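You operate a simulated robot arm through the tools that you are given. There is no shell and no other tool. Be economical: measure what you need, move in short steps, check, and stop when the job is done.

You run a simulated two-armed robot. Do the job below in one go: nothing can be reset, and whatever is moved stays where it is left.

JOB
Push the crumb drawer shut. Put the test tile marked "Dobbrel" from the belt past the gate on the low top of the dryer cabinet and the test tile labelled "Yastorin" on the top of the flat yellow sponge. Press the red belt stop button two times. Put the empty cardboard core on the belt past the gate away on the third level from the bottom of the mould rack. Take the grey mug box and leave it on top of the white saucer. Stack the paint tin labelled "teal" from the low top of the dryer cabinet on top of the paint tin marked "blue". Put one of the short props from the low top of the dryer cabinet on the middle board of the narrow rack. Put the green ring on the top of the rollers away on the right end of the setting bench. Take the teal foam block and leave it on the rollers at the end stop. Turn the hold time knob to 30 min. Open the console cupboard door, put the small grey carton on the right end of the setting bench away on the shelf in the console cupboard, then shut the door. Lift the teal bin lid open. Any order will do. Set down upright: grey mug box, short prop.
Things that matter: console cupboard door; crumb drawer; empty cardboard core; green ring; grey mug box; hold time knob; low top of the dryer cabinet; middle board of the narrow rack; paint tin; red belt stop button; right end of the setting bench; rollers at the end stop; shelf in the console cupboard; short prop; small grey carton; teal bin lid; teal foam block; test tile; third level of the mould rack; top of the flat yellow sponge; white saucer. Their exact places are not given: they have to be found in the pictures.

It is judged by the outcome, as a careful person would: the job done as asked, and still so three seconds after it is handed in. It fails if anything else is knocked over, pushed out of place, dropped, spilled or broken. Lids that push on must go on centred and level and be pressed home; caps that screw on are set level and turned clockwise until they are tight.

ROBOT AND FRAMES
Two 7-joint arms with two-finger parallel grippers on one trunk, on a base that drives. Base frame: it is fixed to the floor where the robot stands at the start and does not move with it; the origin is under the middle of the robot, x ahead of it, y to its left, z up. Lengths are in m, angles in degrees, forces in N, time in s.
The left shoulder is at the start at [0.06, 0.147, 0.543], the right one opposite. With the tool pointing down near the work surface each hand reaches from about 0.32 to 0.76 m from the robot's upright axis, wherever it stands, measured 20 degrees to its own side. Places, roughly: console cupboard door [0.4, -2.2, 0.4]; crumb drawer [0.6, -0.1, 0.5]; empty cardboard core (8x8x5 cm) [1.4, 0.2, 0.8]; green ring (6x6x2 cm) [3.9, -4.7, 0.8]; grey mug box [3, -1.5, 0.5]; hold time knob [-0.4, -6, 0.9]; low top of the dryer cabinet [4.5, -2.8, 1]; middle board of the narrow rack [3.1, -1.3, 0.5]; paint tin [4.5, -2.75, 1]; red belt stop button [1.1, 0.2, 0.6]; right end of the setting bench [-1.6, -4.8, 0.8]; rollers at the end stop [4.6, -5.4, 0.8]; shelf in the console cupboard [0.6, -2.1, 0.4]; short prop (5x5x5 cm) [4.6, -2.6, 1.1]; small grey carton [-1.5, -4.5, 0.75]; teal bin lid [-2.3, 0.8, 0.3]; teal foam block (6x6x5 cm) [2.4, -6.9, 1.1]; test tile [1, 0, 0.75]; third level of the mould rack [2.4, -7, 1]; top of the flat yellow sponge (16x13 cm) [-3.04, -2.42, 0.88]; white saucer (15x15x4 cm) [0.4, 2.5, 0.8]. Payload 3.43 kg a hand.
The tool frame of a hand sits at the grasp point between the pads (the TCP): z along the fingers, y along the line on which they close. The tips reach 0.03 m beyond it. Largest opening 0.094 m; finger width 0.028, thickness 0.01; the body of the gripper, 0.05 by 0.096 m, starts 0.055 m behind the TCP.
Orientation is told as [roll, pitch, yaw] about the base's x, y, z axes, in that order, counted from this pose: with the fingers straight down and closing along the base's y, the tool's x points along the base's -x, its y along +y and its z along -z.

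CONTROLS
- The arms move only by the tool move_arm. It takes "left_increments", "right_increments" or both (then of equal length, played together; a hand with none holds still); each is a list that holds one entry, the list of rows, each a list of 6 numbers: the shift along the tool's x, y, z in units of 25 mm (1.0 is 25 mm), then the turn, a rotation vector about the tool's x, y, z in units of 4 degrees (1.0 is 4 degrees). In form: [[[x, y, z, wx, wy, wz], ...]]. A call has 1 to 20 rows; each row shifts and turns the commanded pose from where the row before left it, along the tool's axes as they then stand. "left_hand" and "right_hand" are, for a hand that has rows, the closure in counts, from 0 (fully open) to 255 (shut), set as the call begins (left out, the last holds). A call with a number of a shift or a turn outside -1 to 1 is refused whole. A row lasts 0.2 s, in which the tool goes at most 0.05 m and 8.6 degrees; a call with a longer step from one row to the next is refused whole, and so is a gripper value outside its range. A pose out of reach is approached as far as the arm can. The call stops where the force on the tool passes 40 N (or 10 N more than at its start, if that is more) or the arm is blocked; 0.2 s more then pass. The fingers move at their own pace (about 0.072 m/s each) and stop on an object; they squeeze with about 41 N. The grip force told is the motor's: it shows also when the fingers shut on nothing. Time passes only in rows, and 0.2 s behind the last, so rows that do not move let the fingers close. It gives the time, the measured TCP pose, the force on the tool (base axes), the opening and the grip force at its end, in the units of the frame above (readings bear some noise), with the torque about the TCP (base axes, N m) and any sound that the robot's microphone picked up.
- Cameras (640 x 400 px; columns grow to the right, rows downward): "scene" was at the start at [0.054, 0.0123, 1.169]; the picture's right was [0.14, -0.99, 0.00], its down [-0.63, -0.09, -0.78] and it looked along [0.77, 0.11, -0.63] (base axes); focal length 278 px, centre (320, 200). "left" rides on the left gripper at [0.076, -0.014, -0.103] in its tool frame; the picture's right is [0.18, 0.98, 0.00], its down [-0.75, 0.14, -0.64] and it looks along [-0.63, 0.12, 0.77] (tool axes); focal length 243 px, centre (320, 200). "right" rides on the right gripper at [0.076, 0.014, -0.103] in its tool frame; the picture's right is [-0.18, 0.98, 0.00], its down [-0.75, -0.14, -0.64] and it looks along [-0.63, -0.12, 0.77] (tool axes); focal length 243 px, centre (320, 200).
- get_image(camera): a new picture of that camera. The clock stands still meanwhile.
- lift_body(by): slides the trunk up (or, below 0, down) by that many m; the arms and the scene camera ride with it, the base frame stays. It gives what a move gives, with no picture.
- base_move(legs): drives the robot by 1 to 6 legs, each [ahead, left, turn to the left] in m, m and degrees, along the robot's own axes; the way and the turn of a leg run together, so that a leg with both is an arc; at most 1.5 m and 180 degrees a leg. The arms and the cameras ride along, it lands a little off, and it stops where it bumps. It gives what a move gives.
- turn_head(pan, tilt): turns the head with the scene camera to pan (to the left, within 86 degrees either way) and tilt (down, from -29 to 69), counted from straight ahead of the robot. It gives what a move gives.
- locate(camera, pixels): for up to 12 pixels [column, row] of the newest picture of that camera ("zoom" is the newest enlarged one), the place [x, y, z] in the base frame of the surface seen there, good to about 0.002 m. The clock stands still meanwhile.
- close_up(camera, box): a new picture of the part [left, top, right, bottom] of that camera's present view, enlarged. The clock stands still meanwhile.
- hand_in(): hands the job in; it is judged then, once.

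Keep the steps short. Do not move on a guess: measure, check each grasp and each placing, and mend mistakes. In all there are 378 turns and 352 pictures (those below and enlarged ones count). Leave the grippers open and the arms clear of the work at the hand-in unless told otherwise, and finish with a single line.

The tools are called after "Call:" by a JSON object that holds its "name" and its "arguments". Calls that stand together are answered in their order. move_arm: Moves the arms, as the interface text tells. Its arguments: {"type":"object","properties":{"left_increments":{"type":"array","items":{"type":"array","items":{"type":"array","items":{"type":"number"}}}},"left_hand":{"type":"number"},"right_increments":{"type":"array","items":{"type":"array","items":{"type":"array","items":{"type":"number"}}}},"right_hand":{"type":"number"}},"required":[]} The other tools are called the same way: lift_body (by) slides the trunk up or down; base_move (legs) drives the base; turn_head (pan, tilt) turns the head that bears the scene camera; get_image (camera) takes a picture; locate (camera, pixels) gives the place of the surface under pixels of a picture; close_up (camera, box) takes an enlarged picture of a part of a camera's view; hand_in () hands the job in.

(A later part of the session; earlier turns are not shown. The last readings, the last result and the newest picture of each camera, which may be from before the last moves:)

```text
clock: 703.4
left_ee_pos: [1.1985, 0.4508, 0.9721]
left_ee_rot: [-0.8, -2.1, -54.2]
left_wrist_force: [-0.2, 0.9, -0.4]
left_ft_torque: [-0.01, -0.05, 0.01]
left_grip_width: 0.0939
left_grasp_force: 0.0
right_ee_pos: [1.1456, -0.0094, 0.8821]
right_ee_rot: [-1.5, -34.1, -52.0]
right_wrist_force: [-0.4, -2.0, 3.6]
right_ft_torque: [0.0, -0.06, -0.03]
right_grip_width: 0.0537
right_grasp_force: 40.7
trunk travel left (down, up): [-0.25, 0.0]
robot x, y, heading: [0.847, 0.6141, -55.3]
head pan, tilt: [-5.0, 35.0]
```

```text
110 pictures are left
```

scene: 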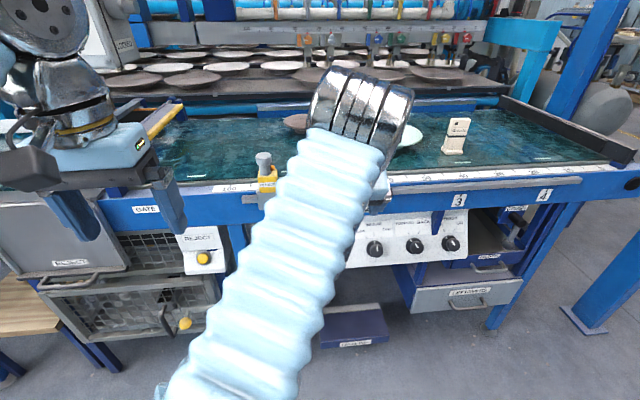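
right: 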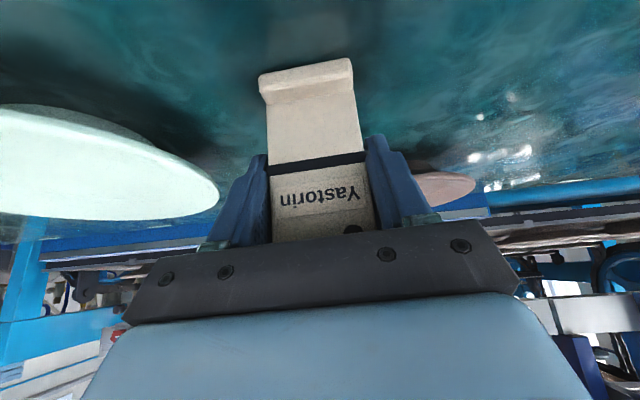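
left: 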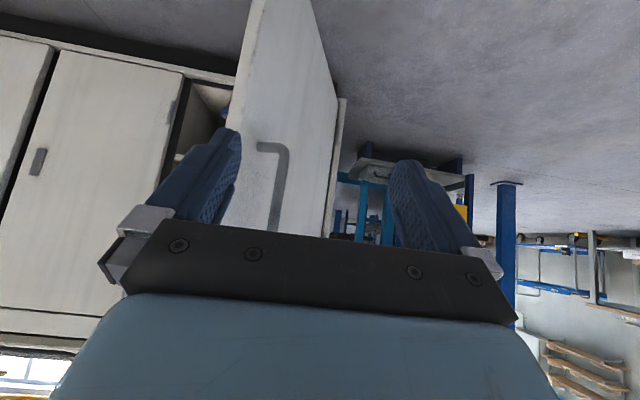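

Yastorin gripped. Lift and back away.

Call:
{"name": "move_arm", "arguments": {"right_increments": [[[-0.5, 0, -0.78, 0, 0, 0], [-0.5, 0, -0.78, 0, 0, 0], [0.1, 0, -0.9, 0, 0, 0], [0.1, 0, -0.9, 0, 0, 0]]]}}

Call:
{"name": "base_move", "arguments": {"legs": [[-0.5, 0, 0]]}}

Call:
{"name": "move_arm", "arguments": {"right_increments": [[[0.75, 0, -0.6, 0, 0, 0], [0.75, 0, -0.6, 0, 0, 0], [0.75, 0, -0.6, 0, 0, 0], [0.75, 0, -0.6, 0, 0, 0], [0.75, 0, -0.6, 0, 0, 0], [0.75, 0, -0.6, 0, 0, 0], [0.75, 0, -0.6, 0, 0, 0], [0.75, 0, -0.6, 0, 0, 0]]]}}

Call:
{"name": "get_image", "arguments": {"camera": "scene"}}

```text
clock: 704.4
left_ee_pos: [1.1992, 0.4512, 0.9732]
left_ee_rot: [-0.9, -2.2, -54.3]
left_wrist_force: [0.3, -1.0, -0.3]
left_ft_torque: [0.0, 0.0, 0.04]
left_grip_width: 0.0939
left_grasp_force: 0.0
right_ee_pos: [1.127, 0.0374, 0.9588]
right_ee_rot: [-1.7, -34.2, -51.9]
right_wrist_force: [-0.1, 0.5, -1.0]
right_ft_torque: [-0.01, 0.01, 0.0]
right_grip_width: 0.054
right_grasp_force: 40.7
right hand out of reach, approached as far as the arm can: row 1, 2
trunk travel left (down, up): [-0.25, 0.0]
robot x, y, heading: [0.8458, 0.6129, -54.9]
head pan, tilt: [-5.0, 35.0]
```

```text
clock: 707.3
left_ee_pos: [0.9105, 0.8623, 0.9725]
left_ee_rot: [-0.8, -2.1, -54.1]
left_wrist_force: [0.2, 0.2, 0.9]
left_ft_torque: [0.01, 0.03, 0.0]
left_grip_width: 0.0938
left_grasp_force: 0.1
right_ee_pos: [0.8403, 0.449, 0.9587]
right_ee_rot: [-1.7, -34.1, -51.8]
right_wrist_force: [0.5, -0.4, -0.9]
right_ft_torque: [-0.02, 0.01, -0.04]
right_grip_width: 0.0538
right_grasp_force: 41.4
trunk travel left (down, up): [-0.25, 0.0]
robot x, y, heading: [0.556, 1.027, -55.0]
head pan, tilt: [-5.0, 35.0]
```

```text
clock: 709.1
left_ee_pos: [0.9119, 0.8632, 0.9721]
left_ee_rot: [-0.9, -2.1, -54.1]
left_wrist_force: [1.7, -0.7, -0.4]
left_ft_torque: [0.05, -0.01, 0.01]
left_grip_width: 0.0937
left_grasp_force: 0.1
right_ee_pos: [0.7261, 0.6035, 0.9736]
right_ee_rot: [-1.7, -34.1, -51.8]
right_wrist_force: [-0.1, 0.2, -1.2]
right_ft_torque: [-0.01, -0.02, -0.04]
right_grip_width: 0.0538
right_grasp_force: 41.0
trunk travel left (down, up): [-0.25, 0.0]
robot x, y, heading: [0.5591, 1.0256, -54.8]
head pan, tilt: [-5.0, 35.0]
```

```text
109 pictures are left
```

scene: 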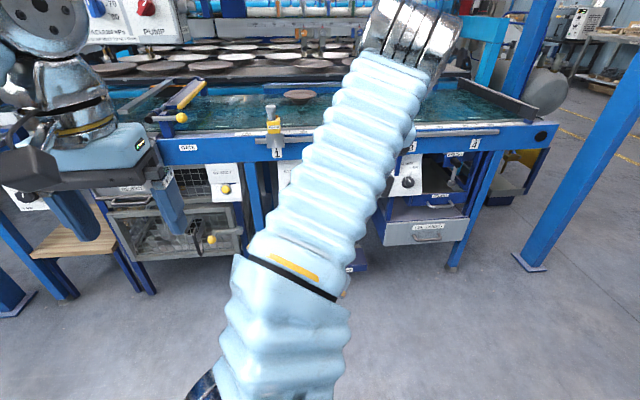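

Now the teal bin: turn round and slide along to it.

Call:
{"name": "base_move", "arguments": {"legs": [[0, 0, -179], [0, 1.2, 0], [0, 1.1, 0]]}}

Call:
{"name": "turn_head", "arguments": {"pan": 0, "tilt": 35}}

Call:
{"name": "get_image", "arguments": {"camera": "scene"}}

```text
clock: 727.7
left_ee_pos: [-1.6406, -0.2066, 0.9726]
left_ee_rot: [-0.7, -2.1, 127.2]
left_wrist_force: [0.4, 0.5, 0.9]
left_ft_torque: [0.02, 0.0, 0.02]
left_grip_width: 0.0939
left_grasp_force: 0.0
right_ee_pos: [-1.4609, 0.0589, 0.9748]
right_ee_rot: [-1.7, -34.2, 129.6]
right_wrist_force: [-0.2, -0.2, -0.3]
right_ft_torque: [0.04, 0.03, -0.02]
right_grip_width: 0.0535
right_grasp_force: 41.2
trunk travel left (down, up): [-0.25, 0.0]
robot x, y, heading: [-1.2854, -0.3591, 126.6]
head pan, tilt: [-5.0, 35.0]
```

```text
clock: 728.4
left_ee_pos: [-1.6393, -0.206, 0.9734]
left_ee_rot: [-0.9, -2.2, 127.2]
left_wrist_force: [0.3, -0.3, -0.6]
left_ft_torque: [-0.01, -0.03, 0.0]
left_grip_width: 0.0941
left_grasp_force: 0.1
right_ee_pos: [-1.462, 0.0602, 0.974]
right_ee_rot: [-1.7, -34.2, 129.7]
right_wrist_force: [0.5, 0.8, -1.5]
right_ft_torque: [-0.02, 0.02, 0.02]
right_grip_width: 0.0534
right_grasp_force: 40.6
trunk travel left (down, up): [-0.25, 0.0]
robot x, y, heading: [-1.2844, -0.359, 126.6]
head pan, tilt: [0.0, 35.0]
```

```text
108 pictures are left
```

scene: 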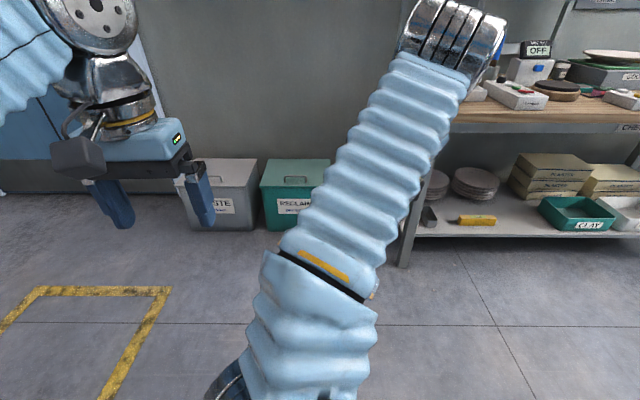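

Call:
{"name": "close_up", "arguments": {"camera": "scene", "box": [200, 140, 350, 240]}}

Call:
{"name": "locate", "arguments": {"camera": "zoom", "pixels": [[405, 165], [390, 172], [425, 172], [405, 195], [400, 90], [270, 190], [470, 190], [410, 220], [400, 380], [408, 178], [420, 130], [300, 90]]}}

```text
4.00 times, centred on (275, 190) of scene
```

zoom: 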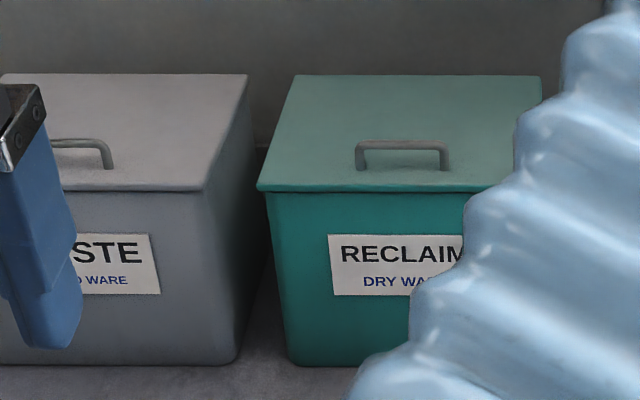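

```text
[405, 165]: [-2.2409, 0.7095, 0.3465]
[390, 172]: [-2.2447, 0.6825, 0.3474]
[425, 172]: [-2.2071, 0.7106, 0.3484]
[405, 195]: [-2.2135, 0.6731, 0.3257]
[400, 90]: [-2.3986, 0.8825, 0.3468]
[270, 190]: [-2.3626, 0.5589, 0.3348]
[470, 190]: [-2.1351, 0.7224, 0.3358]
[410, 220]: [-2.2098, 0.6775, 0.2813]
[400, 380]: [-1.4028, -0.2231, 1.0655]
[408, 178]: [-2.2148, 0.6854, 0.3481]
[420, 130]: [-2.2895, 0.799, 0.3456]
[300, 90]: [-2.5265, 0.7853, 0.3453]
```

Call:
{"name": "locate", "arguments": {"camera": "zoom", "pixels": [[400, 144], [400, 147], [360, 158], [445, 158], [357, 150], [447, 150], [380, 144], [420, 146], [400, 30], [330, 80], [500, 80], [540, 100]]}}

Call:
{"name": "base_move", "arguments": {"legs": [[0.5, 0, 0]]}}

Call:
{"name": "move_arm", "arguments": {"left_increments": [[[0, 0, 0, 0, 0.5, 1], [0, 0, 0, 0, 0, 1], [0, 0, 0, 0, 0, 1], [0, 0, 0, 0, 0, 1], [0, 0, 0, 0, 0, 1], [0, 0, 0, 0, 0, 1], [0, 0, 0, 0, 0, 1], [0, 0, 0, 0, 0, 1], [0, 0, 0, 0, 0, 1], [0, 0, 0, 0, 0, 1], [0, 0, 0, 0, 0, 1], [0, 0, 0, 0, 0, 1], [0, 0, 0, 0, 0, 1], [0, 0, 0, 0, 0, 1], [0, 0, 0, 0, 0, 1], [0, 0, 0, 0, 0, 1], [0, 0, 0, 0, 0, 1], [0, 0, 0, 0, 0, 1], [0, 0, 0, 0, 0, 1], [0, 0, 0, 0, 0, 1]]]}}

Call:
{"name": "lift_body", "arguments": {"by": -0.25}}

Call:
{"name": "turn_head", "arguments": {"pan": 5, "tilt": 45}}

Call:
{"name": "get_image", "arguments": {"camera": "scene"}}

```text
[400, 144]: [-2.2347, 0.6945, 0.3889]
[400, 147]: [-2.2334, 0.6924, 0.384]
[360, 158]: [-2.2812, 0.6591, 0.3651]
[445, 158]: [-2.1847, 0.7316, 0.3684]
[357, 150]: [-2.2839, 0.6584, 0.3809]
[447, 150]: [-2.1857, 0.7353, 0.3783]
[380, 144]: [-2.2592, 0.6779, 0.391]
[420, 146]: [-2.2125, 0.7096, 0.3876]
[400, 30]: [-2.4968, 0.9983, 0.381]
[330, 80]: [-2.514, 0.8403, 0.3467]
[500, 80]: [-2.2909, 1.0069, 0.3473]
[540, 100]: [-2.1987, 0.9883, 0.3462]
```

```text
clock: 731.3
left_ee_pos: [-1.9385, 0.1988, 0.9724]
left_ee_rot: [-0.9, -2.1, 127.0]
left_wrist_force: [-0.1, -0.5, 0.5]
left_ft_torque: [0.01, 0.01, 0.02]
left_grip_width: 0.0938
left_grasp_force: 0.0
right_ee_pos: [-1.7576, 0.4643, 0.9732]
right_ee_rot: [-1.7, -34.2, 129.3]
right_wrist_force: [-0.4, 0.1, -0.5]
right_ft_torque: [-0.02, 0.01, 0.0]
right_grip_width: 0.0532
right_grasp_force: 40.7
trunk travel left (down, up): [-0.25, 0.0]
robot x, y, heading: [-1.5813, 0.0429, 126.3]
head pan, tilt: [0.0, 35.0]
```

```text
clock: 735.5
left_ee_pos: [-1.9374, 0.1984, 0.9731]
left_ee_rot: [-0.1, -0.7, 47.0]
left_wrist_force: [0.6, -0.4, 0.6]
left_ft_torque: [0.0, 0.01, 0.01]
left_grip_width: 0.0941
left_grasp_force: 0.0
right_ee_pos: [-1.7587, 0.4629, 0.9746]
right_ee_rot: [-1.7, -34.1, 129.4]
right_wrist_force: [0.3, 0.2, -1.2]
right_ft_torque: [0.01, 0.0, 0.02]
right_grip_width: 0.0534
right_grasp_force: 40.6
trunk travel left (down, up): [-0.25, 0.0]
robot x, y, heading: [-1.5793, 0.0429, 126.6]
head pan, tilt: [0.0, 35.0]
```

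```text
clock: 738.1
left_ee_pos: [-1.937, 0.1977, 0.7222]
left_ee_rot: [-0.1, -0.8, 47.1]
left_wrist_force: [0.4, 0.5, 0.2]
left_ft_torque: [-0.05, -0.01, -0.01]
left_grip_width: 0.0943
left_grasp_force: 0.1
right_ee_pos: [-1.7575, 0.4625, 0.7242]
right_ee_rot: [-1.7, -34.1, 129.4]
right_wrist_force: [-0.5, -0.7, -1.1]
right_ft_torque: [-0.03, -0.02, 0.04]
right_grip_width: 0.0536
right_grasp_force: 41.7
trunk travel left (down, up): [0.0, 0.25]
robot x, y, heading: [-1.5818, 0.0427, 126.5]
head pan, tilt: [0.0, 35.0]
```

```text
clock: 738.8
left_ee_pos: [-1.9379, 0.1967, 0.7224]
left_ee_rot: [-0.1, -0.8, 47.1]
left_wrist_force: [-0.3, 0.4, -0.5]
left_ft_torque: [0.02, 0.0, -0.05]
left_grip_width: 0.0939
left_grasp_force: 0.0
right_ee_pos: [-1.7571, 0.463, 0.7232]
right_ee_rot: [-1.7, -34.1, 129.3]
right_wrist_force: [-0.8, -0.5, -1.0]
right_ft_torque: [-0.01, 0.0, 0.0]
right_grip_width: 0.0537
right_grasp_force: 41.1
trunk travel left (down, up): [0.0, 0.25]
robot x, y, heading: [-1.5831, 0.044, 126.6]
head pan, tilt: [5.0, 45.0]
```

```text
106 pictures are left
```

scene: 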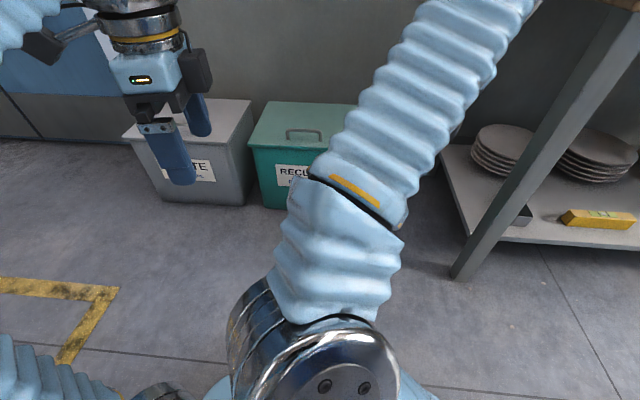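

Handle bar centre (−2.235,0.695,0.385), axis 38°. Pull the right hand back, drive ahead 0.40, and bring the left hand over the bar.

Call:
{"name": "move_arm", "arguments": {"right_increments": [[[0.828, 0, -0.561, 0, 0, 0], [0.828, 0, -0.561, 0, 0, 0], [0.828, 0, -0.561, 0, 0, 0], [0.828, 0, -0.561, 0, 0, 0], [0.828, 0, -0.561, 0, 0, 0]]]}}

Call:
{"name": "base_move", "arguments": {"legs": [[0.4, 0, 0]]}}

Call:
{"name": "move_arm", "arguments": {"left_increments": [[[-0.356, 0.654, 0.85, 0, 0, 0], [-0.356, 0.654, 0.85, 0, 0, 0], [-0.356, 0.654, 0.85, 0, 0, 0], [-0.356, 0.654, 0.85, 0, 0, 0], [-0.356, 0.654, 0.85, 0, 0, 0], [-0.356, 0.654, 0.85, 0, 0, 0], [-0.356, 0.654, 0.85, 0, 0, 0], [-0.356, 0.654, 0.85, 0, 0, 0], [-0.356, 0.654, 0.85, 0, 0, 0], [-0.356, 0.654, 0.85, 0, 0, 0], [0, 0, 0, 0, 0, 0.77], [0, 0, 0, 0, 0, 0.77], [0, 0, 0, 0, 0, 0.77]]]}}

Call:
{"name": "get_image", "arguments": {"camera": "left"}}

Call:
{"name": "get_image", "arguments": {"camera": "scene"}}

```text
clock: 740.2
left_ee_pos: [-1.9371, 0.198, 0.7227]
left_ee_rot: [0.0, -0.8, 47.1]
left_wrist_force: [-0.5, -0.1, 0.5]
left_ft_torque: [0.03, 0.01, -0.01]
left_grip_width: 0.0939
left_grasp_force: 0.1
right_ee_pos: [-1.6703, 0.3992, 0.7132]
right_ee_rot: [-1.5, -31.9, 123.4]
right_wrist_force: [-0.3, -0.6, -1.0]
right_ft_torque: [0.02, 0.0, -0.02]
right_grip_width: 0.0536
right_grasp_force: 40.9
trunk travel left (down, up): [0.0, 0.25]
robot x, y, heading: [-1.5807, 0.0443, 126.7]
head pan, tilt: [5.0, 45.0]
stopped in row 5 (right hand): the arm was blocked; the commanded pose is now the measured one
```

```text
clock: 742.8
left_ee_pos: [-2.1763, 0.5239, 0.7225]
left_ee_rot: [-0.1, -0.8, 46.9]
left_wrist_force: [-0.5, -0.4, 0.2]
left_ft_torque: [0.03, 0.03, -0.01]
left_grip_width: 0.0942
left_grasp_force: 0.1
right_ee_pos: [-1.9093, 0.7249, 0.7135]
right_ee_rot: [-1.5, -31.9, 123.4]
right_wrist_force: [0.0, -0.5, -1.1]
right_ft_torque: [-0.02, 0.03, 0.01]
right_grip_width: 0.0533
right_grasp_force: 41.0
trunk travel left (down, up): [0.0, 0.25]
robot x, y, heading: [-1.8195, 0.3666, 126.3]
head pan, tilt: [5.0, 45.0]
```

```text
clock: 745.5
left_ee_pos: [-2.2336, 0.7021, 0.5097]
left_ee_rot: [0.1, -0.8, 37.7]
left_wrist_force: [0.3, 0.6, 0.3]
left_ft_torque: [0.03, 0.02, 0.03]
left_grip_width: 0.0941
left_grasp_force: 0.1
right_ee_pos: [-1.9085, 0.7252, 0.713]
right_ee_rot: [-1.6, -31.9, 123.4]
right_wrist_force: [0.7, -0.8, -1.8]
right_ft_torque: [-0.01, -0.02, -0.01]
right_grip_width: 0.0534
right_grasp_force: 40.9
trunk travel left (down, up): [0.0, 0.25]
robot x, y, heading: [-1.821, 0.3711, 126.4]
head pan, tilt: [5.0, 45.0]
```

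```text
105 pictures are left
```

left: 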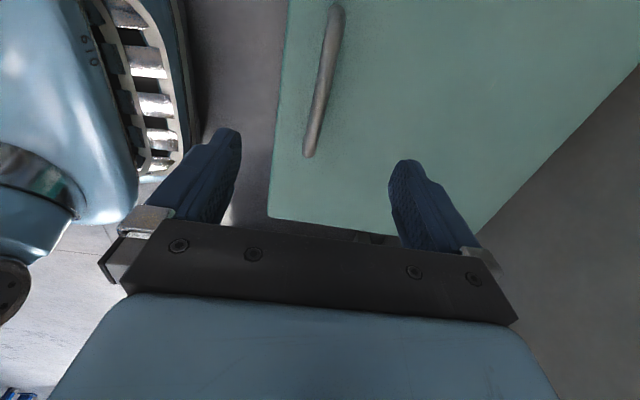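

```text
104 pictures are left
```

scene: 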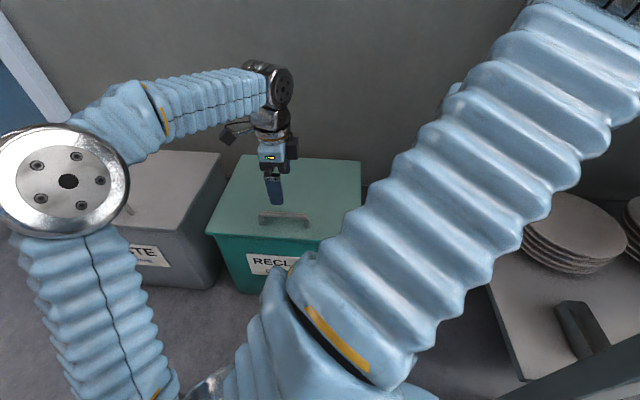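

Lower the left hand onto the handle bar (TCP z 0.388) and close.

Call:
{"name": "move_arm", "arguments": {"left_increments": [[[0, -0.2, 0.97, 0, 0, 0], [0, 0, 0.97, 0, 0, 0], [0, 0, 0.97, 0, 0, 0], [0, 0, 0.97, 0, 0, 0], [0, 0, 0.97, 0, 0, 0], [0, 0, 0, 0, 0, 0]]]}}

Call:
{"name": "get_image", "arguments": {"camera": "left"}}

```text
clock: 747.0
left_ee_pos: [-2.2296, 0.7004, 0.39]
left_ee_rot: [0.1, -0.8, 37.8]
left_wrist_force: [0.0, -0.6, -0.1]
left_ft_torque: [0.01, 0.01, -0.02]
left_grip_width: 0.094
left_grasp_force: 0.1
right_ee_pos: [-1.9091, 0.7247, 0.713]
right_ee_rot: [-1.5, -31.8, 123.3]
right_wrist_force: [-0.9, -0.3, -0.8]
right_ft_torque: [0.03, -0.03, -0.01]
right_grip_width: 0.0536
right_grasp_force: 40.9
trunk travel left (down, up): [0.0, 0.25]
robot x, y, heading: [-1.8207, 0.371, 126.3]
head pan, tilt: [5.0, 45.0]
```

```text
103 pictures are left
```

left: 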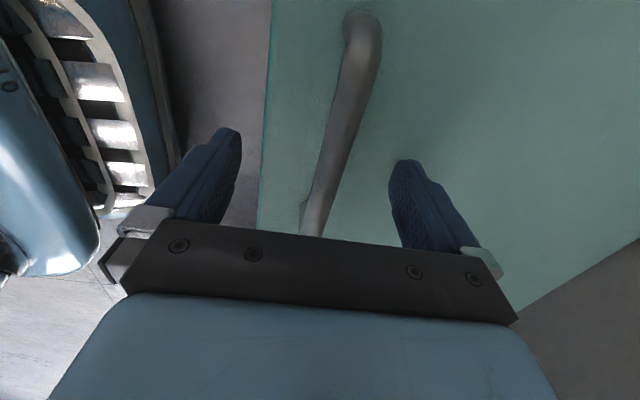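

Bar lies between the fingers. Close, then begin lifting along the hinge arc.

Call:
{"name": "move_arm", "arguments": {"left_increments": [[[0, 0, 0, 0, 0, 0], [0, 0, 0, 0, 0, 0], [0, 0, 0, 0, 0, 0], [0, 0, 0, 0, 0, 0], [0, 0, 0, 0, 0, 0]]], "left_hand": 255}}

Call:
{"name": "move_arm", "arguments": {"left_increments": [[[0, 0.1, -0.6, 0, 0, 0], [0, 0.15, -0.6, 0, 0, 0], [0, 0.2, -0.6, 0, 0, 0]]]}}

Call:
{"name": "get_image", "arguments": {"camera": "scene"}}

```text
clock: 748.1
left_ee_pos: [-2.2308, 0.7044, 0.3886]
left_ee_rot: [0.3, -0.8, 37.8]
left_wrist_force: [-23.6, 32.7, -4.7]
left_ft_torque: [-0.1, 0.23, -1.05]
left_grip_width: 0.0186
left_grasp_force: 45.4
right_ee_pos: [-1.9099, 0.7256, 0.7126]
right_ee_rot: [-1.4, -31.7, 123.4]
right_wrist_force: [-0.4, 0.3, -1.5]
right_ft_torque: [-0.01, 0.01, 0.02]
right_grip_width: 0.053
right_grasp_force: 40.8
trunk travel left (down, up): [0.0, 0.25]
robot x, y, heading: [-1.8216, 0.3711, 126.3]
head pan, tilt: [5.0, 45.0]
```

```text
clock: 748.6
left_ee_pos: [-2.233, 0.7062, 0.4071]
left_ee_rot: [0.5, -0.9, 37.7]
left_wrist_force: [-8.4, 11.0, -6.8]
left_ft_torque: [0.0, -0.06, -1.1]
left_grip_width: 0.0187
left_grasp_force: 44.8
right_ee_pos: [-1.9097, 0.726, 0.7132]
right_ee_rot: [-1.5, -31.7, 123.3]
right_wrist_force: [-0.9, -0.3, -1.1]
right_ft_torque: [-0.04, 0.01, -0.01]
right_grip_width: 0.0535
right_grasp_force: 40.8
trunk travel left (down, up): [0.0, 0.25]
robot x, y, heading: [-1.8214, 0.3691, 126.4]
head pan, tilt: [5.0, 45.0]
stopped in row 2 (left hand): the force on the tool passed its limit at 51 N (the readings are from after the stop); the commanded pose is now the measured one
```

```text
102 pictures are left
```

scene: 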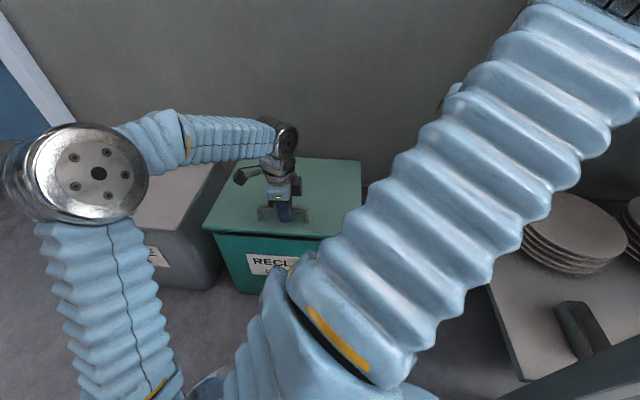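

Lid starts to lift. Continue along the arc in small steps.

Call:
{"name": "move_arm", "arguments": {"left_increments": [[[0, 0.29, -0.84, 0, 0, 0], [0, 0.29, -0.84, 0, 0, 0], [0, 0.434, -0.786, 0, 0, 0], [0, 0.434, -0.786, 0, 0, 0], [0, 0.564, -0.7, 0, 0, 0], [0, 0.564, -0.7, 0, 0, 0]]]}}

Call:
{"name": "get_image", "arguments": {"camera": "scene"}}

```text
clock: 750.0
left_ee_pos: [-2.2634, 0.7476, 0.5202]
left_ee_rot: [0.4, -1.1, 37.4]
left_wrist_force: [7.3, -12.6, 10.3]
left_ft_torque: [-0.29, 0.27, -1.15]
left_grip_width: 0.018
left_grasp_force: 45.2
right_ee_pos: [-1.9079, 0.7248, 0.7131]
right_ee_rot: [-1.4, -31.9, 123.2]
right_wrist_force: [0.2, -0.2, -1.2]
right_ft_torque: [0.02, -0.04, 0.0]
right_grip_width: 0.0537
right_grasp_force: 41.3
trunk travel left (down, up): [0.0, 0.25]
robot x, y, heading: [-1.819, 0.3708, 126.3]
head pan, tilt: [5.0, 45.0]
stopped in row 6 (left hand): the force on the tool passed its limit at 45 N (the readings are from after the stop); the commanded pose is now the measured one
```

```text
101 pictures are left
```

scene: 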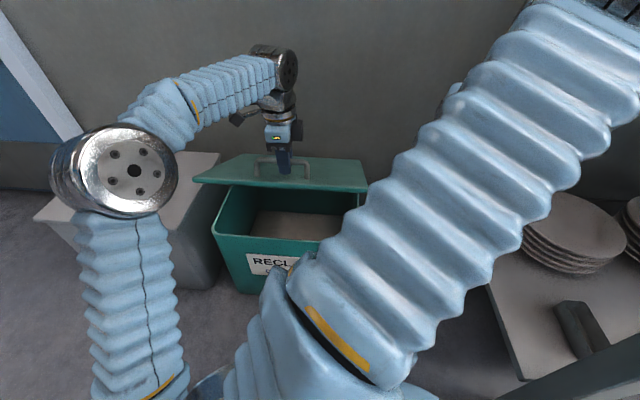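

Lid is up ~35°. Continue.

Call:
{"name": "move_arm", "arguments": {"left_increments": [[[0, 0.4, -0.7, 0, 0, 0], [0, 0.5, -0.65, 0, 0, 0], [0, 0.65, -0.55, 0, 0, 0], [0, 0.65, -0.5, 0, 0, 0]]]}}

Call:
{"name": "get_image", "arguments": {"camera": "scene"}}

```text
clock: 751.0
left_ee_pos: [-2.295, 0.791, 0.58]
left_ee_rot: [0.4, -1.2, 37.3]
left_wrist_force: [20.0, -6.6, 14.5]
left_ft_torque: [0.06, -0.7, -1.23]
left_grip_width: 0.0141
left_grasp_force: 44.7
right_ee_pos: [-1.9076, 0.7247, 0.714]
right_ee_rot: [-1.4, -31.9, 123.3]
right_wrist_force: [-0.3, -0.7, -2.3]
right_ft_torque: [-0.01, 0.01, -0.03]
right_grip_width: 0.0536
right_grasp_force: 40.5
trunk travel left (down, up): [0.0, 0.25]
robot x, y, heading: [-1.8201, 0.3662, 126.5]
head pan, tilt: [5.0, 45.0]
```

```text
100 pictures are left
```

scene: 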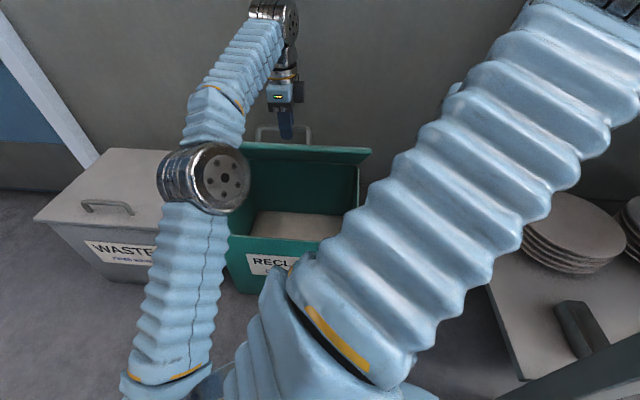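

Lid ~50–55° up. Use the base for the horizontal part: small ups with forward nudges.

Call:
{"name": "move_arm", "arguments": {"left_increments": [[[0, 0.45, -0.45, 0, 0, 0], [0, 0.45, -0.4, 0, 0, 0]]]}}

Call:
{"name": "base_move", "arguments": {"legs": [[0.05, 0, 0]]}}

Call:
{"name": "get_image", "arguments": {"camera": "scene"}}

```text
clock: 751.3
left_ee_pos: [-2.2976, 0.7912, 0.581]
left_ee_rot: [-0.1, -1.8, 37.3]
left_wrist_force: [7.1, -8.4, 10.6]
left_ft_torque: [-0.6, 0.66, -1.23]
left_grip_width: 0.014
left_grasp_force: 44.8
left hand out of reach, approached as far as the arm can: row 1
right_ee_pos: [-1.9068, 0.7246, 0.7141]
right_ee_rot: [-1.4, -32.0, 123.3]
right_wrist_force: [1.2, -0.5, -1.5]
right_ft_torque: [0.02, 0.0, -0.01]
right_grip_width: 0.0536
right_grasp_force: 40.8
trunk travel left (down, up): [0.0, 0.25]
robot x, y, heading: [-1.8224, 0.3699, 126.3]
head pan, tilt: [5.0, 45.0]
stopped in row 1 (left hand): the force on the tool passed its limit at 49 N (the readings are from after the stop); the commanded pose is now the measured one
```

```text
clock: 752.0
left_ee_pos: [-2.3003, 0.7988, 0.5876]
left_ee_rot: [0.0, -2.0, 37.1]
left_wrist_force: [3.8, -7.8, 9.8]
left_ft_torque: [-0.48, 0.64, -1.1]
left_grip_width: 0.0141
left_grasp_force: 44.9
right_ee_pos: [-1.9141, 0.7331, 0.7131]
right_ee_rot: [-1.4, -32.0, 123.3]
right_wrist_force: [-0.1, 0.3, -1.1]
right_ft_torque: [-0.04, -0.01, -0.01]
right_grip_width: 0.0533
right_grasp_force: 40.7
trunk travel left (down, up): [0.0, 0.25]
robot x, y, heading: [-1.8297, 0.3766, 126.2]
head pan, tilt: [5.0, 45.0]
stopped in leg 1: the force on the tool passed its limit at 56 N (the readings are from after the stop); the commanded pose is now the measured one
```

```text
99 pictures are left
```

scene: 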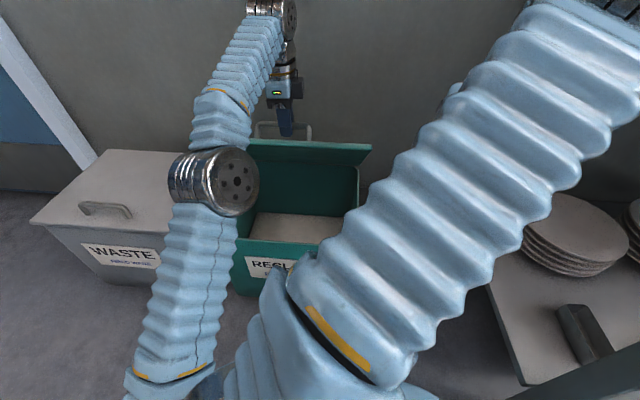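

Call:
{"name": "move_arm", "arguments": {"left_increments": [[[0, 0, -0.3, 0, 0, 0], [0, 0.15, -0.3, 0, 0, 0], [0, 0.2, -0.3, 0, 0, 0]]]}}

Call:
{"name": "get_image", "arguments": {"camera": "left"}}

```text
clock: 752.8
left_ee_pos: [-2.3017, 0.8005, 0.5884]
left_ee_rot: [-0.2, -2.1, 37.2]
left_wrist_force: [-5.2, 12.1, -22.9]
left_ft_torque: [0.27, -0.23, -1.32]
left_grip_width: 0.0138
left_grasp_force: 44.8
left hand out of reach, approached as far as the arm can: row 2, 3
right_ee_pos: [-1.9144, 0.7335, 0.7126]
right_ee_rot: [-1.6, -31.7, 123.2]
right_wrist_force: [0.2, 0.2, -1.5]
right_ft_torque: [0.0, -0.01, -0.01]
right_grip_width: 0.0537
right_grasp_force: 40.3
trunk travel left (down, up): [0.0, 0.25]
robot x, y, heading: [-1.8256, 0.3769, 126.1]
head pan, tilt: [5.0, 45.0]
```

```text
98 pictures are left
```

left: 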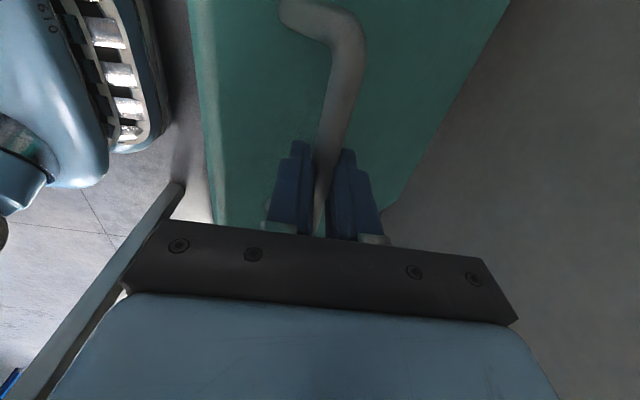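

The palm now meets the lid's edge, so this grasp can't go further. Lower the lid back along the arc; I'll regrip on a handle leg with the palm turned.

Call:
{"name": "move_arm", "arguments": {"left_increments": [[[0, -0.2, 0.35, 0, 0, 0], [0, -0.6, 0.45, 0, 0, 0], [0, -0.6, 0.55, 0, 0, 0], [0, -0.5, 0.65, 0, 0, 0], [0, -0.45, 0.7, 0, 0, 0], [0, -0.5, 0.65, 0, 0, 0], [0, -0.45, 0.7, 0, 0, 0], [0, -0.4, 0.75, 0, 0, 0], [0, -0.35, 0.8, 0, 0, 0], [0, -0.25, 0.8, 0, 0, 0], [0, -0.15, 0.8, 0, 0, 0]]]}}

Call:
{"name": "get_image", "arguments": {"camera": "scene"}}

```text
clock: 755.2
left_ee_pos: [-2.2281, 0.7105, 0.4215]
left_ee_rot: [-0.7, -1.7, 37.1]
left_wrist_force: [0.7, -7.1, -1.7]
left_ft_torque: [0.01, -0.21, -1.3]
left_grip_width: 0.0139
left_grasp_force: 45.2
right_ee_pos: [-1.9142, 0.7331, 0.7132]
right_ee_rot: [-1.3, -31.7, 123.2]
right_wrist_force: [0.1, 0.2, -1.6]
right_ft_torque: [0.02, 0.0, 0.02]
right_grip_width: 0.0537
right_grasp_force: 40.5
trunk travel left (down, up): [0.0, 0.25]
robot x, y, heading: [-1.8268, 0.3768, 126.0]
head pan, tilt: [5.0, 45.0]
stopped in row 11 (left hand): the force on the tool passed its limit at 42 N (the readings are from after the stop); the commanded pose is now the measured one
```

```text
97 pictures are left
```

scene: 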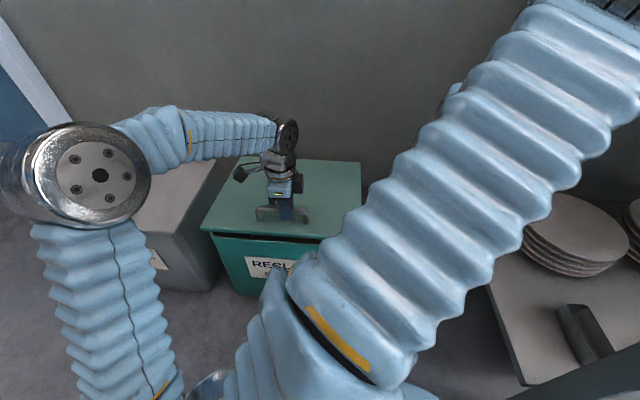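

Call:
{"name": "move_arm", "arguments": {"left_increments": [[[0, 0, 0.5, 0, 0, 0], [0, 0, 0.5, 0, 0, 0], [0, 0, 0.3, 0, 0, 0]]]}}

Call:
{"name": "move_arm", "arguments": {"left_increments": [[[0, 0, 0, 0, 0, 0], [0, 0, 0, 0, 0, 0], [0, 0, 0, 0, 0, 0], [0, 0, -0.8, 0, 0, 0], [0, 0, -0.8, 0, 0, 0], [0, 0, -0.8, 0, 0, 0], [0, 0, -0.8, 0, 0, 0], [0, 0, 0, 0, 0, -1], [0, 0, 0, 0, 0, -1], [0, 0, 0, 0, 0, -1], [0, 0, 0, 0, 0, -1], [0, 0, 0, 0, 0, -1], [0, 0, 0, 0, 0, -1], [0, 0, 0, 0, 0, -1], [0, 0, 0, 0, 0, -1], [0, 0, 0, 0, 0, -1], [0, 0, 0, 0, 0, -1], [0, 0, 0, 0, 0, -1], [0, 0, 0, 0, 0, -1]]], "left_hand": 0}}

Call:
{"name": "move_arm", "arguments": {"left_increments": [[[0, 0, 0, 0, 0, -1], [0, 0, 0, 0, 0, -1], [0, 0, 0, 0, 0, -1], [0, 0, 0, 0, 0, -1], [0, 0, 0, 0, 0, -1], [0, 0, 0, 0, 0, -1], [0, 0, 0, 0, 0, -1], [0, 0, 0, 0, 0, -1], [0, 0, 0, 0, 0, -1], [0, 0, 0, 0, 0, -1]]]}}

Call:
{"name": "get_image", "arguments": {"camera": "left"}}

Call:
{"name": "get_image", "arguments": {"camera": "scene"}}

```text
clock: 755.7
left_ee_pos: [-2.2266, 0.7079, 0.4024]
left_ee_rot: [-1.4, -1.5, 36.9]
left_wrist_force: [3.7, -8.1, -1.1]
left_ft_torque: [-0.09, -0.1, -1.29]
left_grip_width: 0.0139
left_grasp_force: 44.9
right_ee_pos: [-1.9138, 0.7307, 0.7132]
right_ee_rot: [-1.5, -31.8, 123.2]
right_wrist_force: [-0.4, -0.7, -0.2]
right_ft_torque: [0.03, -0.03, 0.0]
right_grip_width: 0.0535
right_grasp_force: 41.5
trunk travel left (down, up): [0.0, 0.25]
robot x, y, heading: [-1.8235, 0.3777, 126.1]
head pan, tilt: [5.0, 45.0]
stopped in row 2 (left hand): the force on the tool passed its limit at 47 N (the readings are from after the stop); the commanded pose is now the measured one
```

```text
clock: 759.7
left_ee_pos: [-2.2296, 0.7096, 0.4809]
left_ee_rot: [-2.1, 0.0, 85.3]
left_wrist_force: [0.1, 0.3, -0.3]
left_ft_torque: [-0.03, 0.01, -0.01]
left_grip_width: 0.0941
left_grasp_force: 0.1
right_ee_pos: [-1.9145, 0.7336, 0.7147]
right_ee_rot: [-1.4, -31.7, 123.3]
right_wrist_force: [-0.3, -0.3, -0.8]
right_ft_torque: [0.0, -0.02, 0.0]
right_grip_width: 0.0536
right_grasp_force: 40.5
trunk travel left (down, up): [0.0, 0.25]
robot x, y, heading: [-1.8263, 0.3741, 126.0]
head pan, tilt: [5.0, 45.0]
```

```text
clock: 761.9
left_ee_pos: [-2.23, 0.7079, 0.4822]
left_ee_rot: [-1.7, 1.2, 125.1]
left_wrist_force: [0.1, -0.5, -0.2]
left_ft_torque: [0.01, 0.02, -0.01]
left_grip_width: 0.094
left_grasp_force: 0.1
right_ee_pos: [-1.9136, 0.7322, 0.7138]
right_ee_rot: [-1.5, -31.8, 123.3]
right_wrist_force: [-0.2, 0.2, -0.4]
right_ft_torque: [0.04, 0.0, 0.0]
right_grip_width: 0.0533
right_grasp_force: 40.8
trunk travel left (down, up): [0.0, 0.25]
robot x, y, heading: [-1.8258, 0.3768, 126.2]
head pan, tilt: [5.0, 45.0]
```

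```text
96 pictures are left
```

left: 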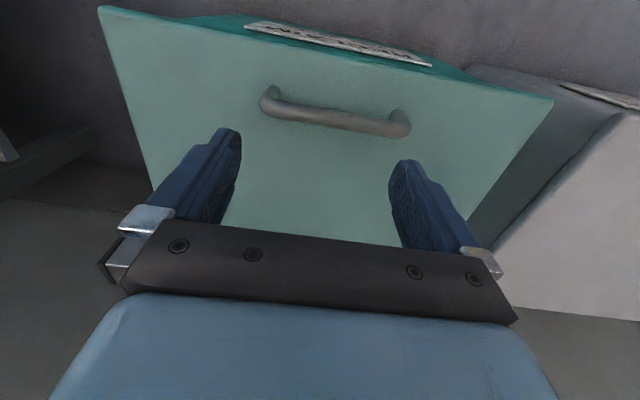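

```text
95 pictures are left
```

scene: 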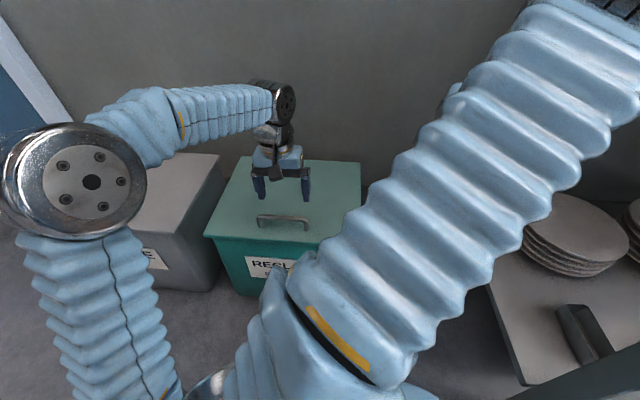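

The handle grip alone can't take the lid past vertical; that needs a second free hand. So first place Yastorin on the sponge: raise trunk, retreat and drive there.

Call:
{"name": "move_arm", "arguments": {"left_increments": [[[0, 0, -1, 0, 0, 0], [0, 0, -1, 0, 0, 0], [0, 0, -1, 0, 0, 0], [0.3, 0, -1, 0, 0, 0], [0.9, 0, -1, 0, 0, 0], [0.9, 0, -1, 0, 0, 0], [0.9, 0, -1, 0, 0, 0], [0.9, 0, -0.5, 0, 0, 0], [0.9, 0, 0, 0, 0, 0], [0.9, 0, 0, 0, 0, 0]]]}}

Call:
{"name": "lift_body", "arguments": {"by": 0.25}}

Call:
{"name": "base_move", "arguments": {"legs": [[-0.5, 0, 0], [0, 0, 90], [0, 1.1, 0], [1.2, 0, 0]]}}

Call:
{"name": "turn_head", "arguments": {"pan": 0, "tilt": 22}}

Call:
{"name": "get_image", "arguments": {"camera": "scene"}}

```text
clock: 764.1
left_ee_pos: [-2.1566, 0.5913, 0.6731]
left_ee_rot: [-1.7, 1.2, 125.1]
left_wrist_force: [0.2, -0.1, 0.3]
left_ft_torque: [-0.02, 0.03, 0.01]
left_grip_width: 0.0939
left_grasp_force: 0.1
right_ee_pos: [-1.9144, 0.731, 0.7134]
right_ee_rot: [-1.6, -31.8, 123.4]
right_wrist_force: [0.2, -0.1, -0.8]
right_ft_torque: [0.01, 0.02, -0.02]
right_grip_width: 0.0535
right_grasp_force: 40.3
trunk travel left (down, up): [0.0, 0.25]
robot x, y, heading: [-1.8272, 0.3789, 126.4]
head pan, tilt: [5.0, 45.0]
```

```text
clock: 766.7
left_ee_pos: [-2.1562, 0.5921, 0.9232]
left_ee_rot: [-1.7, 1.2, 125.1]
left_wrist_force: [-0.7, -0.5, 0.6]
left_ft_torque: [0.0, -0.02, 0.0]
left_grip_width: 0.094
left_grasp_force: 0.2
right_ee_pos: [-1.915, 0.7327, 0.9633]
right_ee_rot: [-1.4, -31.8, 123.3]
right_wrist_force: [0.5, 0.1, -1.1]
right_ft_torque: [0.02, -0.01, -0.02]
right_grip_width: 0.0535
right_grasp_force: 41.0
trunk travel left (down, up): [-0.25, 0.0]
robot x, y, heading: [-1.8264, 0.3758, 125.9]
head pan, tilt: [5.0, 45.0]
```

```text
clock: 784.5
left_ee_pos: [-2.0553, -1.9416, 0.9232]
left_ee_rot: [-1.6, 1.2, -145.5]
left_wrist_force: [-0.5, 0.9, 0.3]
left_ft_torque: [0.01, 0.0, -0.02]
left_grip_width: 0.0944
left_grasp_force: 0.1
right_ee_pos: [-2.193, -1.6978, 0.9628]
right_ee_rot: [-1.4, -31.8, -147.3]
right_wrist_force: [-0.3, 0.3, -0.2]
right_ft_torque: [0.02, 0.0, 0.0]
right_grip_width: 0.0534
right_grasp_force: 40.9
trunk travel left (down, up): [-0.25, 0.0]
robot x, y, heading: [-1.8332, -1.6137, -144.3]
head pan, tilt: [5.0, 45.0]
```

```text
clock: 785.3
left_ee_pos: [-2.0559, -1.9427, 0.9235]
left_ee_rot: [-1.7, 1.1, -145.5]
left_wrist_force: [-0.3, 0.1, 0.4]
left_ft_torque: [-0.02, -0.01, 0.04]
left_grip_width: 0.0942
left_grasp_force: 0.0
right_ee_pos: [-2.1928, -1.698, 0.9634]
right_ee_rot: [-1.3, -31.8, -147.3]
right_wrist_force: [-0.9, 0.4, -0.5]
right_ft_torque: [-0.04, 0.0, -0.02]
right_grip_width: 0.0534
right_grasp_force: 41.0
trunk travel left (down, up): [-0.25, 0.0]
robot x, y, heading: [-1.8368, -1.6124, -144.4]
head pan, tilt: [0.0, 22.0]
```

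```text
94 pictures are left
```

scene: 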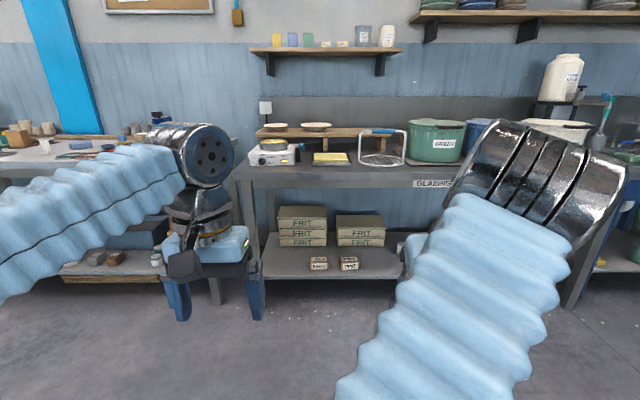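

Call:
{"name": "close_up", "arguments": {"camera": "scene", "box": [240, 110, 430, 190]}}

Call:
{"name": "locate", "arguments": {"camera": "zoom", "pixels": [[310, 182], [270, 185], [350, 180], [310, 170], [310, 200], [265, 195], [355, 192], [400, 210], [180, 200], [310, 130], [310, 235], [330, 175]]}}

```text
3.37 times, centred on (335, 150) of scene
```

zoom: 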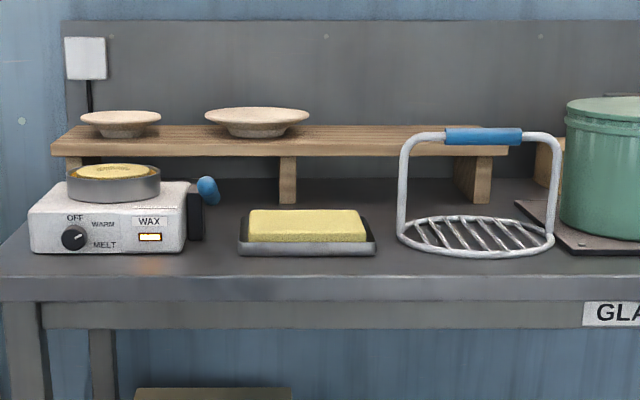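

```text
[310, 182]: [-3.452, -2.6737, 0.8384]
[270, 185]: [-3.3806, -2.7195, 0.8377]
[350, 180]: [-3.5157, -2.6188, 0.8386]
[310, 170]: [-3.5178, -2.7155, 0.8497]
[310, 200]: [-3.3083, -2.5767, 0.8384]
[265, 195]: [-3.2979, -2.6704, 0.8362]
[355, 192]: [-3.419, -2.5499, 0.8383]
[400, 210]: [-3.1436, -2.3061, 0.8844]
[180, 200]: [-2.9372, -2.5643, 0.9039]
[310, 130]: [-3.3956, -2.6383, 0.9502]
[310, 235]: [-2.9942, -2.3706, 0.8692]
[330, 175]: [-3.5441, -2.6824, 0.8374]
```

Call:
{"name": "locate", "arguments": {"camera": "zoom", "pixels": [[305, 220], [260, 222], [355, 222], [305, 213], [305, 231], [420, 225], [480, 250], [160, 215], [205, 190], [300, 170]]}}

```text
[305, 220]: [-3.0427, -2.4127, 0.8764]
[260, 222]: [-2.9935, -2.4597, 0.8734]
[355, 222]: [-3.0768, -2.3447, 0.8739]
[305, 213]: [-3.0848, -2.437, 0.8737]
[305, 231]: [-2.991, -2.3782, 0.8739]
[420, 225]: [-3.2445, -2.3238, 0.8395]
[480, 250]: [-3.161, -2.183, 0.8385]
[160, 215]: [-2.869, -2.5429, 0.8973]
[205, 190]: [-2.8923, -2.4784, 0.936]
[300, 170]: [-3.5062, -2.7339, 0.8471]
```

Sponge top z≈0.875, centre (−3.04,−2.415). Level the tile, raise it, and drive in.

Call:
{"name": "move_arm", "arguments": {"right_increments": [[[0, 0, 0, 0, -0.57, 0], [-0.56, 0, -0.83, 0, 0, 0], [-0.56, 0, -0.83, 0, 0, 0]]]}}

Call:
{"name": "base_move", "arguments": {"legs": [[0, 0.07, 0], [0.74, 0, 0]]}}

Call:
{"name": "get_image", "arguments": {"camera": "scene"}}

Call:
{"name": "get_image", "arguments": {"camera": "right"}}

```text
clock: 786.1
left_ee_pos: [-2.0557, -1.9417, 0.9228]
left_ee_rot: [-1.8, 1.3, -145.4]
left_wrist_force: [-0.2, 0.8, -0.3]
left_ft_torque: [0.02, 0.0, -0.01]
left_grip_width: 0.0938
left_grasp_force: 0.0
right_ee_pos: [-2.193, -1.6987, 1.0141]
right_ee_rot: [-1.9, -34.1, -147.4]
right_wrist_force: [0.7, 0.4, -0.6]
right_ft_torque: [0.0, -0.01, -0.02]
right_grip_width: 0.0532
right_grasp_force: 40.8
trunk travel left (down, up): [-0.25, 0.0]
robot x, y, heading: [-1.8372, -1.6153, -144.2]
head pan, tilt: [0.0, 22.0]
```

```text
clock: 790.7
left_ee_pos: [-2.6112, -2.4193, 0.9234]
left_ee_rot: [-1.7, 1.2, -145.8]
left_wrist_force: [-0.6, 0.1, -0.3]
left_ft_torque: [0.0, 0.0, -0.01]
left_grip_width: 0.094
left_grasp_force: 0.1
right_ee_pos: [-2.7496, -2.1768, 1.0139]
right_ee_rot: [-1.5, -34.0, -148.1]
right_wrist_force: [-0.4, 0.9, -0.5]
right_ft_torque: [-0.01, 0.0, 0.04]
right_grip_width: 0.0535
right_grasp_force: 40.9
trunk travel left (down, up): [-0.25, 0.0]
robot x, y, heading: [-2.3888, -2.0896, -144.9]
head pan, tilt: [0.0, 22.0]
```

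```text
92 pictures are left
```

scene: 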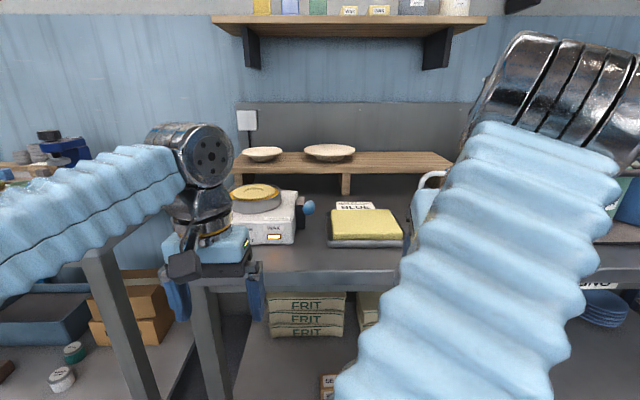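

```text
91 pictures are left
```

right: 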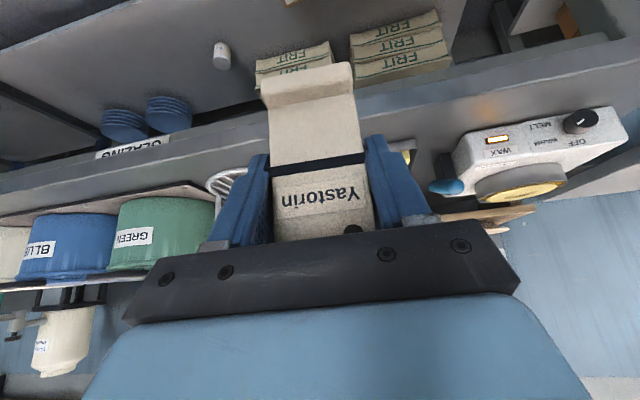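

Call:
{"name": "locate", "arguments": {"camera": "scene", "pixels": [[365, 222], [332, 225], [402, 225], [365, 209], [365, 237], [355, 205], [308, 207], [430, 185]]}}

Call:
{"name": "base_move", "arguments": {"legs": [[0.05, 0, 0]]}}

Call:
{"name": "move_arm", "arguments": {"right_increments": [[[-0.6, 0.15, 0.55, 0, 0, 0], [-0.75, 0.15, 0.65, 0, 0, 0], [-0.75, 0.15, 0.65, 0, 0, 0], [-0.75, 0.15, 0.65, 0, 0, 0], [-0.75, 0.15, 0.65, 0, 0, 0], [-0.75, 0.15, 0.65, 0, 0, 0], [-0.75, 0.15, 0.65, 0, 0, 0], [-0.75, 0.15, 0.65, 0, 0, 0], [-0.75, 0.15, 0.65, 0, 0, 0], [-0.75, 0.15, 0.65, 0, 0, 0], [-0.75, 0.15, 0.65, 0, 0, 0]]]}}

Call:
{"name": "get_image", "arguments": {"camera": "right"}}

```text
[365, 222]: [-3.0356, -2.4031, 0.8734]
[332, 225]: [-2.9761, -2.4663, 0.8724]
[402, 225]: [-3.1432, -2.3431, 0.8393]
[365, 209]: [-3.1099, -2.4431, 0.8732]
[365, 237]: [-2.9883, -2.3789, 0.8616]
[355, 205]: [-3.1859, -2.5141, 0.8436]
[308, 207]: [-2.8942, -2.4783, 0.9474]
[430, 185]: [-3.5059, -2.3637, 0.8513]
```

```text
clock: 791.6
left_ee_pos: [-2.6514, -2.4475, 0.9231]
left_ee_rot: [-1.8, 1.2, -146.0]
left_wrist_force: [-0.6, 0.2, -0.2]
left_ft_torque: [-0.02, 0.0, 0.01]
left_grip_width: 0.0937
left_grasp_force: 0.0
right_ee_pos: [-2.7911, -2.2025, 1.0147]
right_ee_rot: [-1.4, -34.0, -148.2]
right_wrist_force: [0.2, -0.1, -0.9]
right_ft_torque: [0.0, -0.03, 0.0]
right_grip_width: 0.0537
right_grasp_force: 40.8
trunk travel left (down, up): [-0.25, 0.0]
robot x, y, heading: [-2.4334, -2.1215, -145.0]
head pan, tilt: [0.0, 22.0]
```

```text
clock: 794.0
left_ee_pos: [-2.6513, -2.447, 0.9228]
left_ee_rot: [-1.7, 1.2, -145.9]
left_wrist_force: [0.1, 0.2, 0.2]
left_ft_torque: [-0.01, 0.03, 0.01]
left_grip_width: 0.094
left_grasp_force: 0.1
right_ee_pos: [-2.9987, -2.375, 0.9779]
right_ee_rot: [-1.5, -33.9, -148.2]
right_wrist_force: [-0.3, -0.2, -0.9]
right_ft_torque: [-0.01, 0.0, 0.03]
right_grip_width: 0.0535
right_grasp_force: 41.0
trunk travel left (down, up): [-0.25, 0.0]
robot x, y, heading: [-2.4308, -2.1212, -144.8]
head pan, tilt: [0.0, 22.0]
```

```text
90 pictures are left
```

right: 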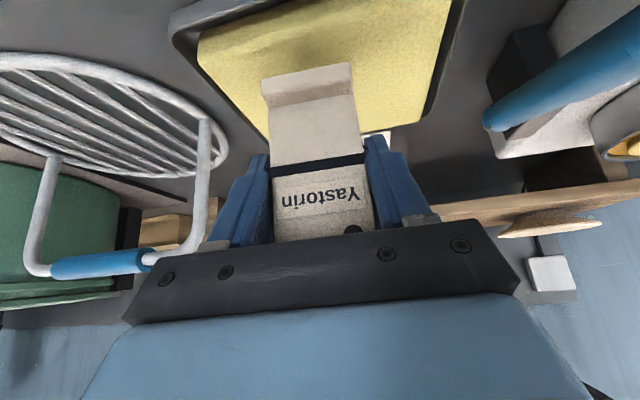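

Call:
{"name": "locate", "arguments": {"camera": "right", "pixels": [[100, 262], [148, 260], [205, 130], [220, 50], [440, 30], [350, 20], [270, 100], [330, 75]]}}

```text
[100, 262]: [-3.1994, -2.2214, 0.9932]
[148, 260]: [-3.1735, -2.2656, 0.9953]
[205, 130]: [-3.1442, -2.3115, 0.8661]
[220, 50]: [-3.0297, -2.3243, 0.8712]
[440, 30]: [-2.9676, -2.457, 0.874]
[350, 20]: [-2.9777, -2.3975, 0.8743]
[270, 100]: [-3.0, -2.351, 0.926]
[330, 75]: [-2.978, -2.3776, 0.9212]
```

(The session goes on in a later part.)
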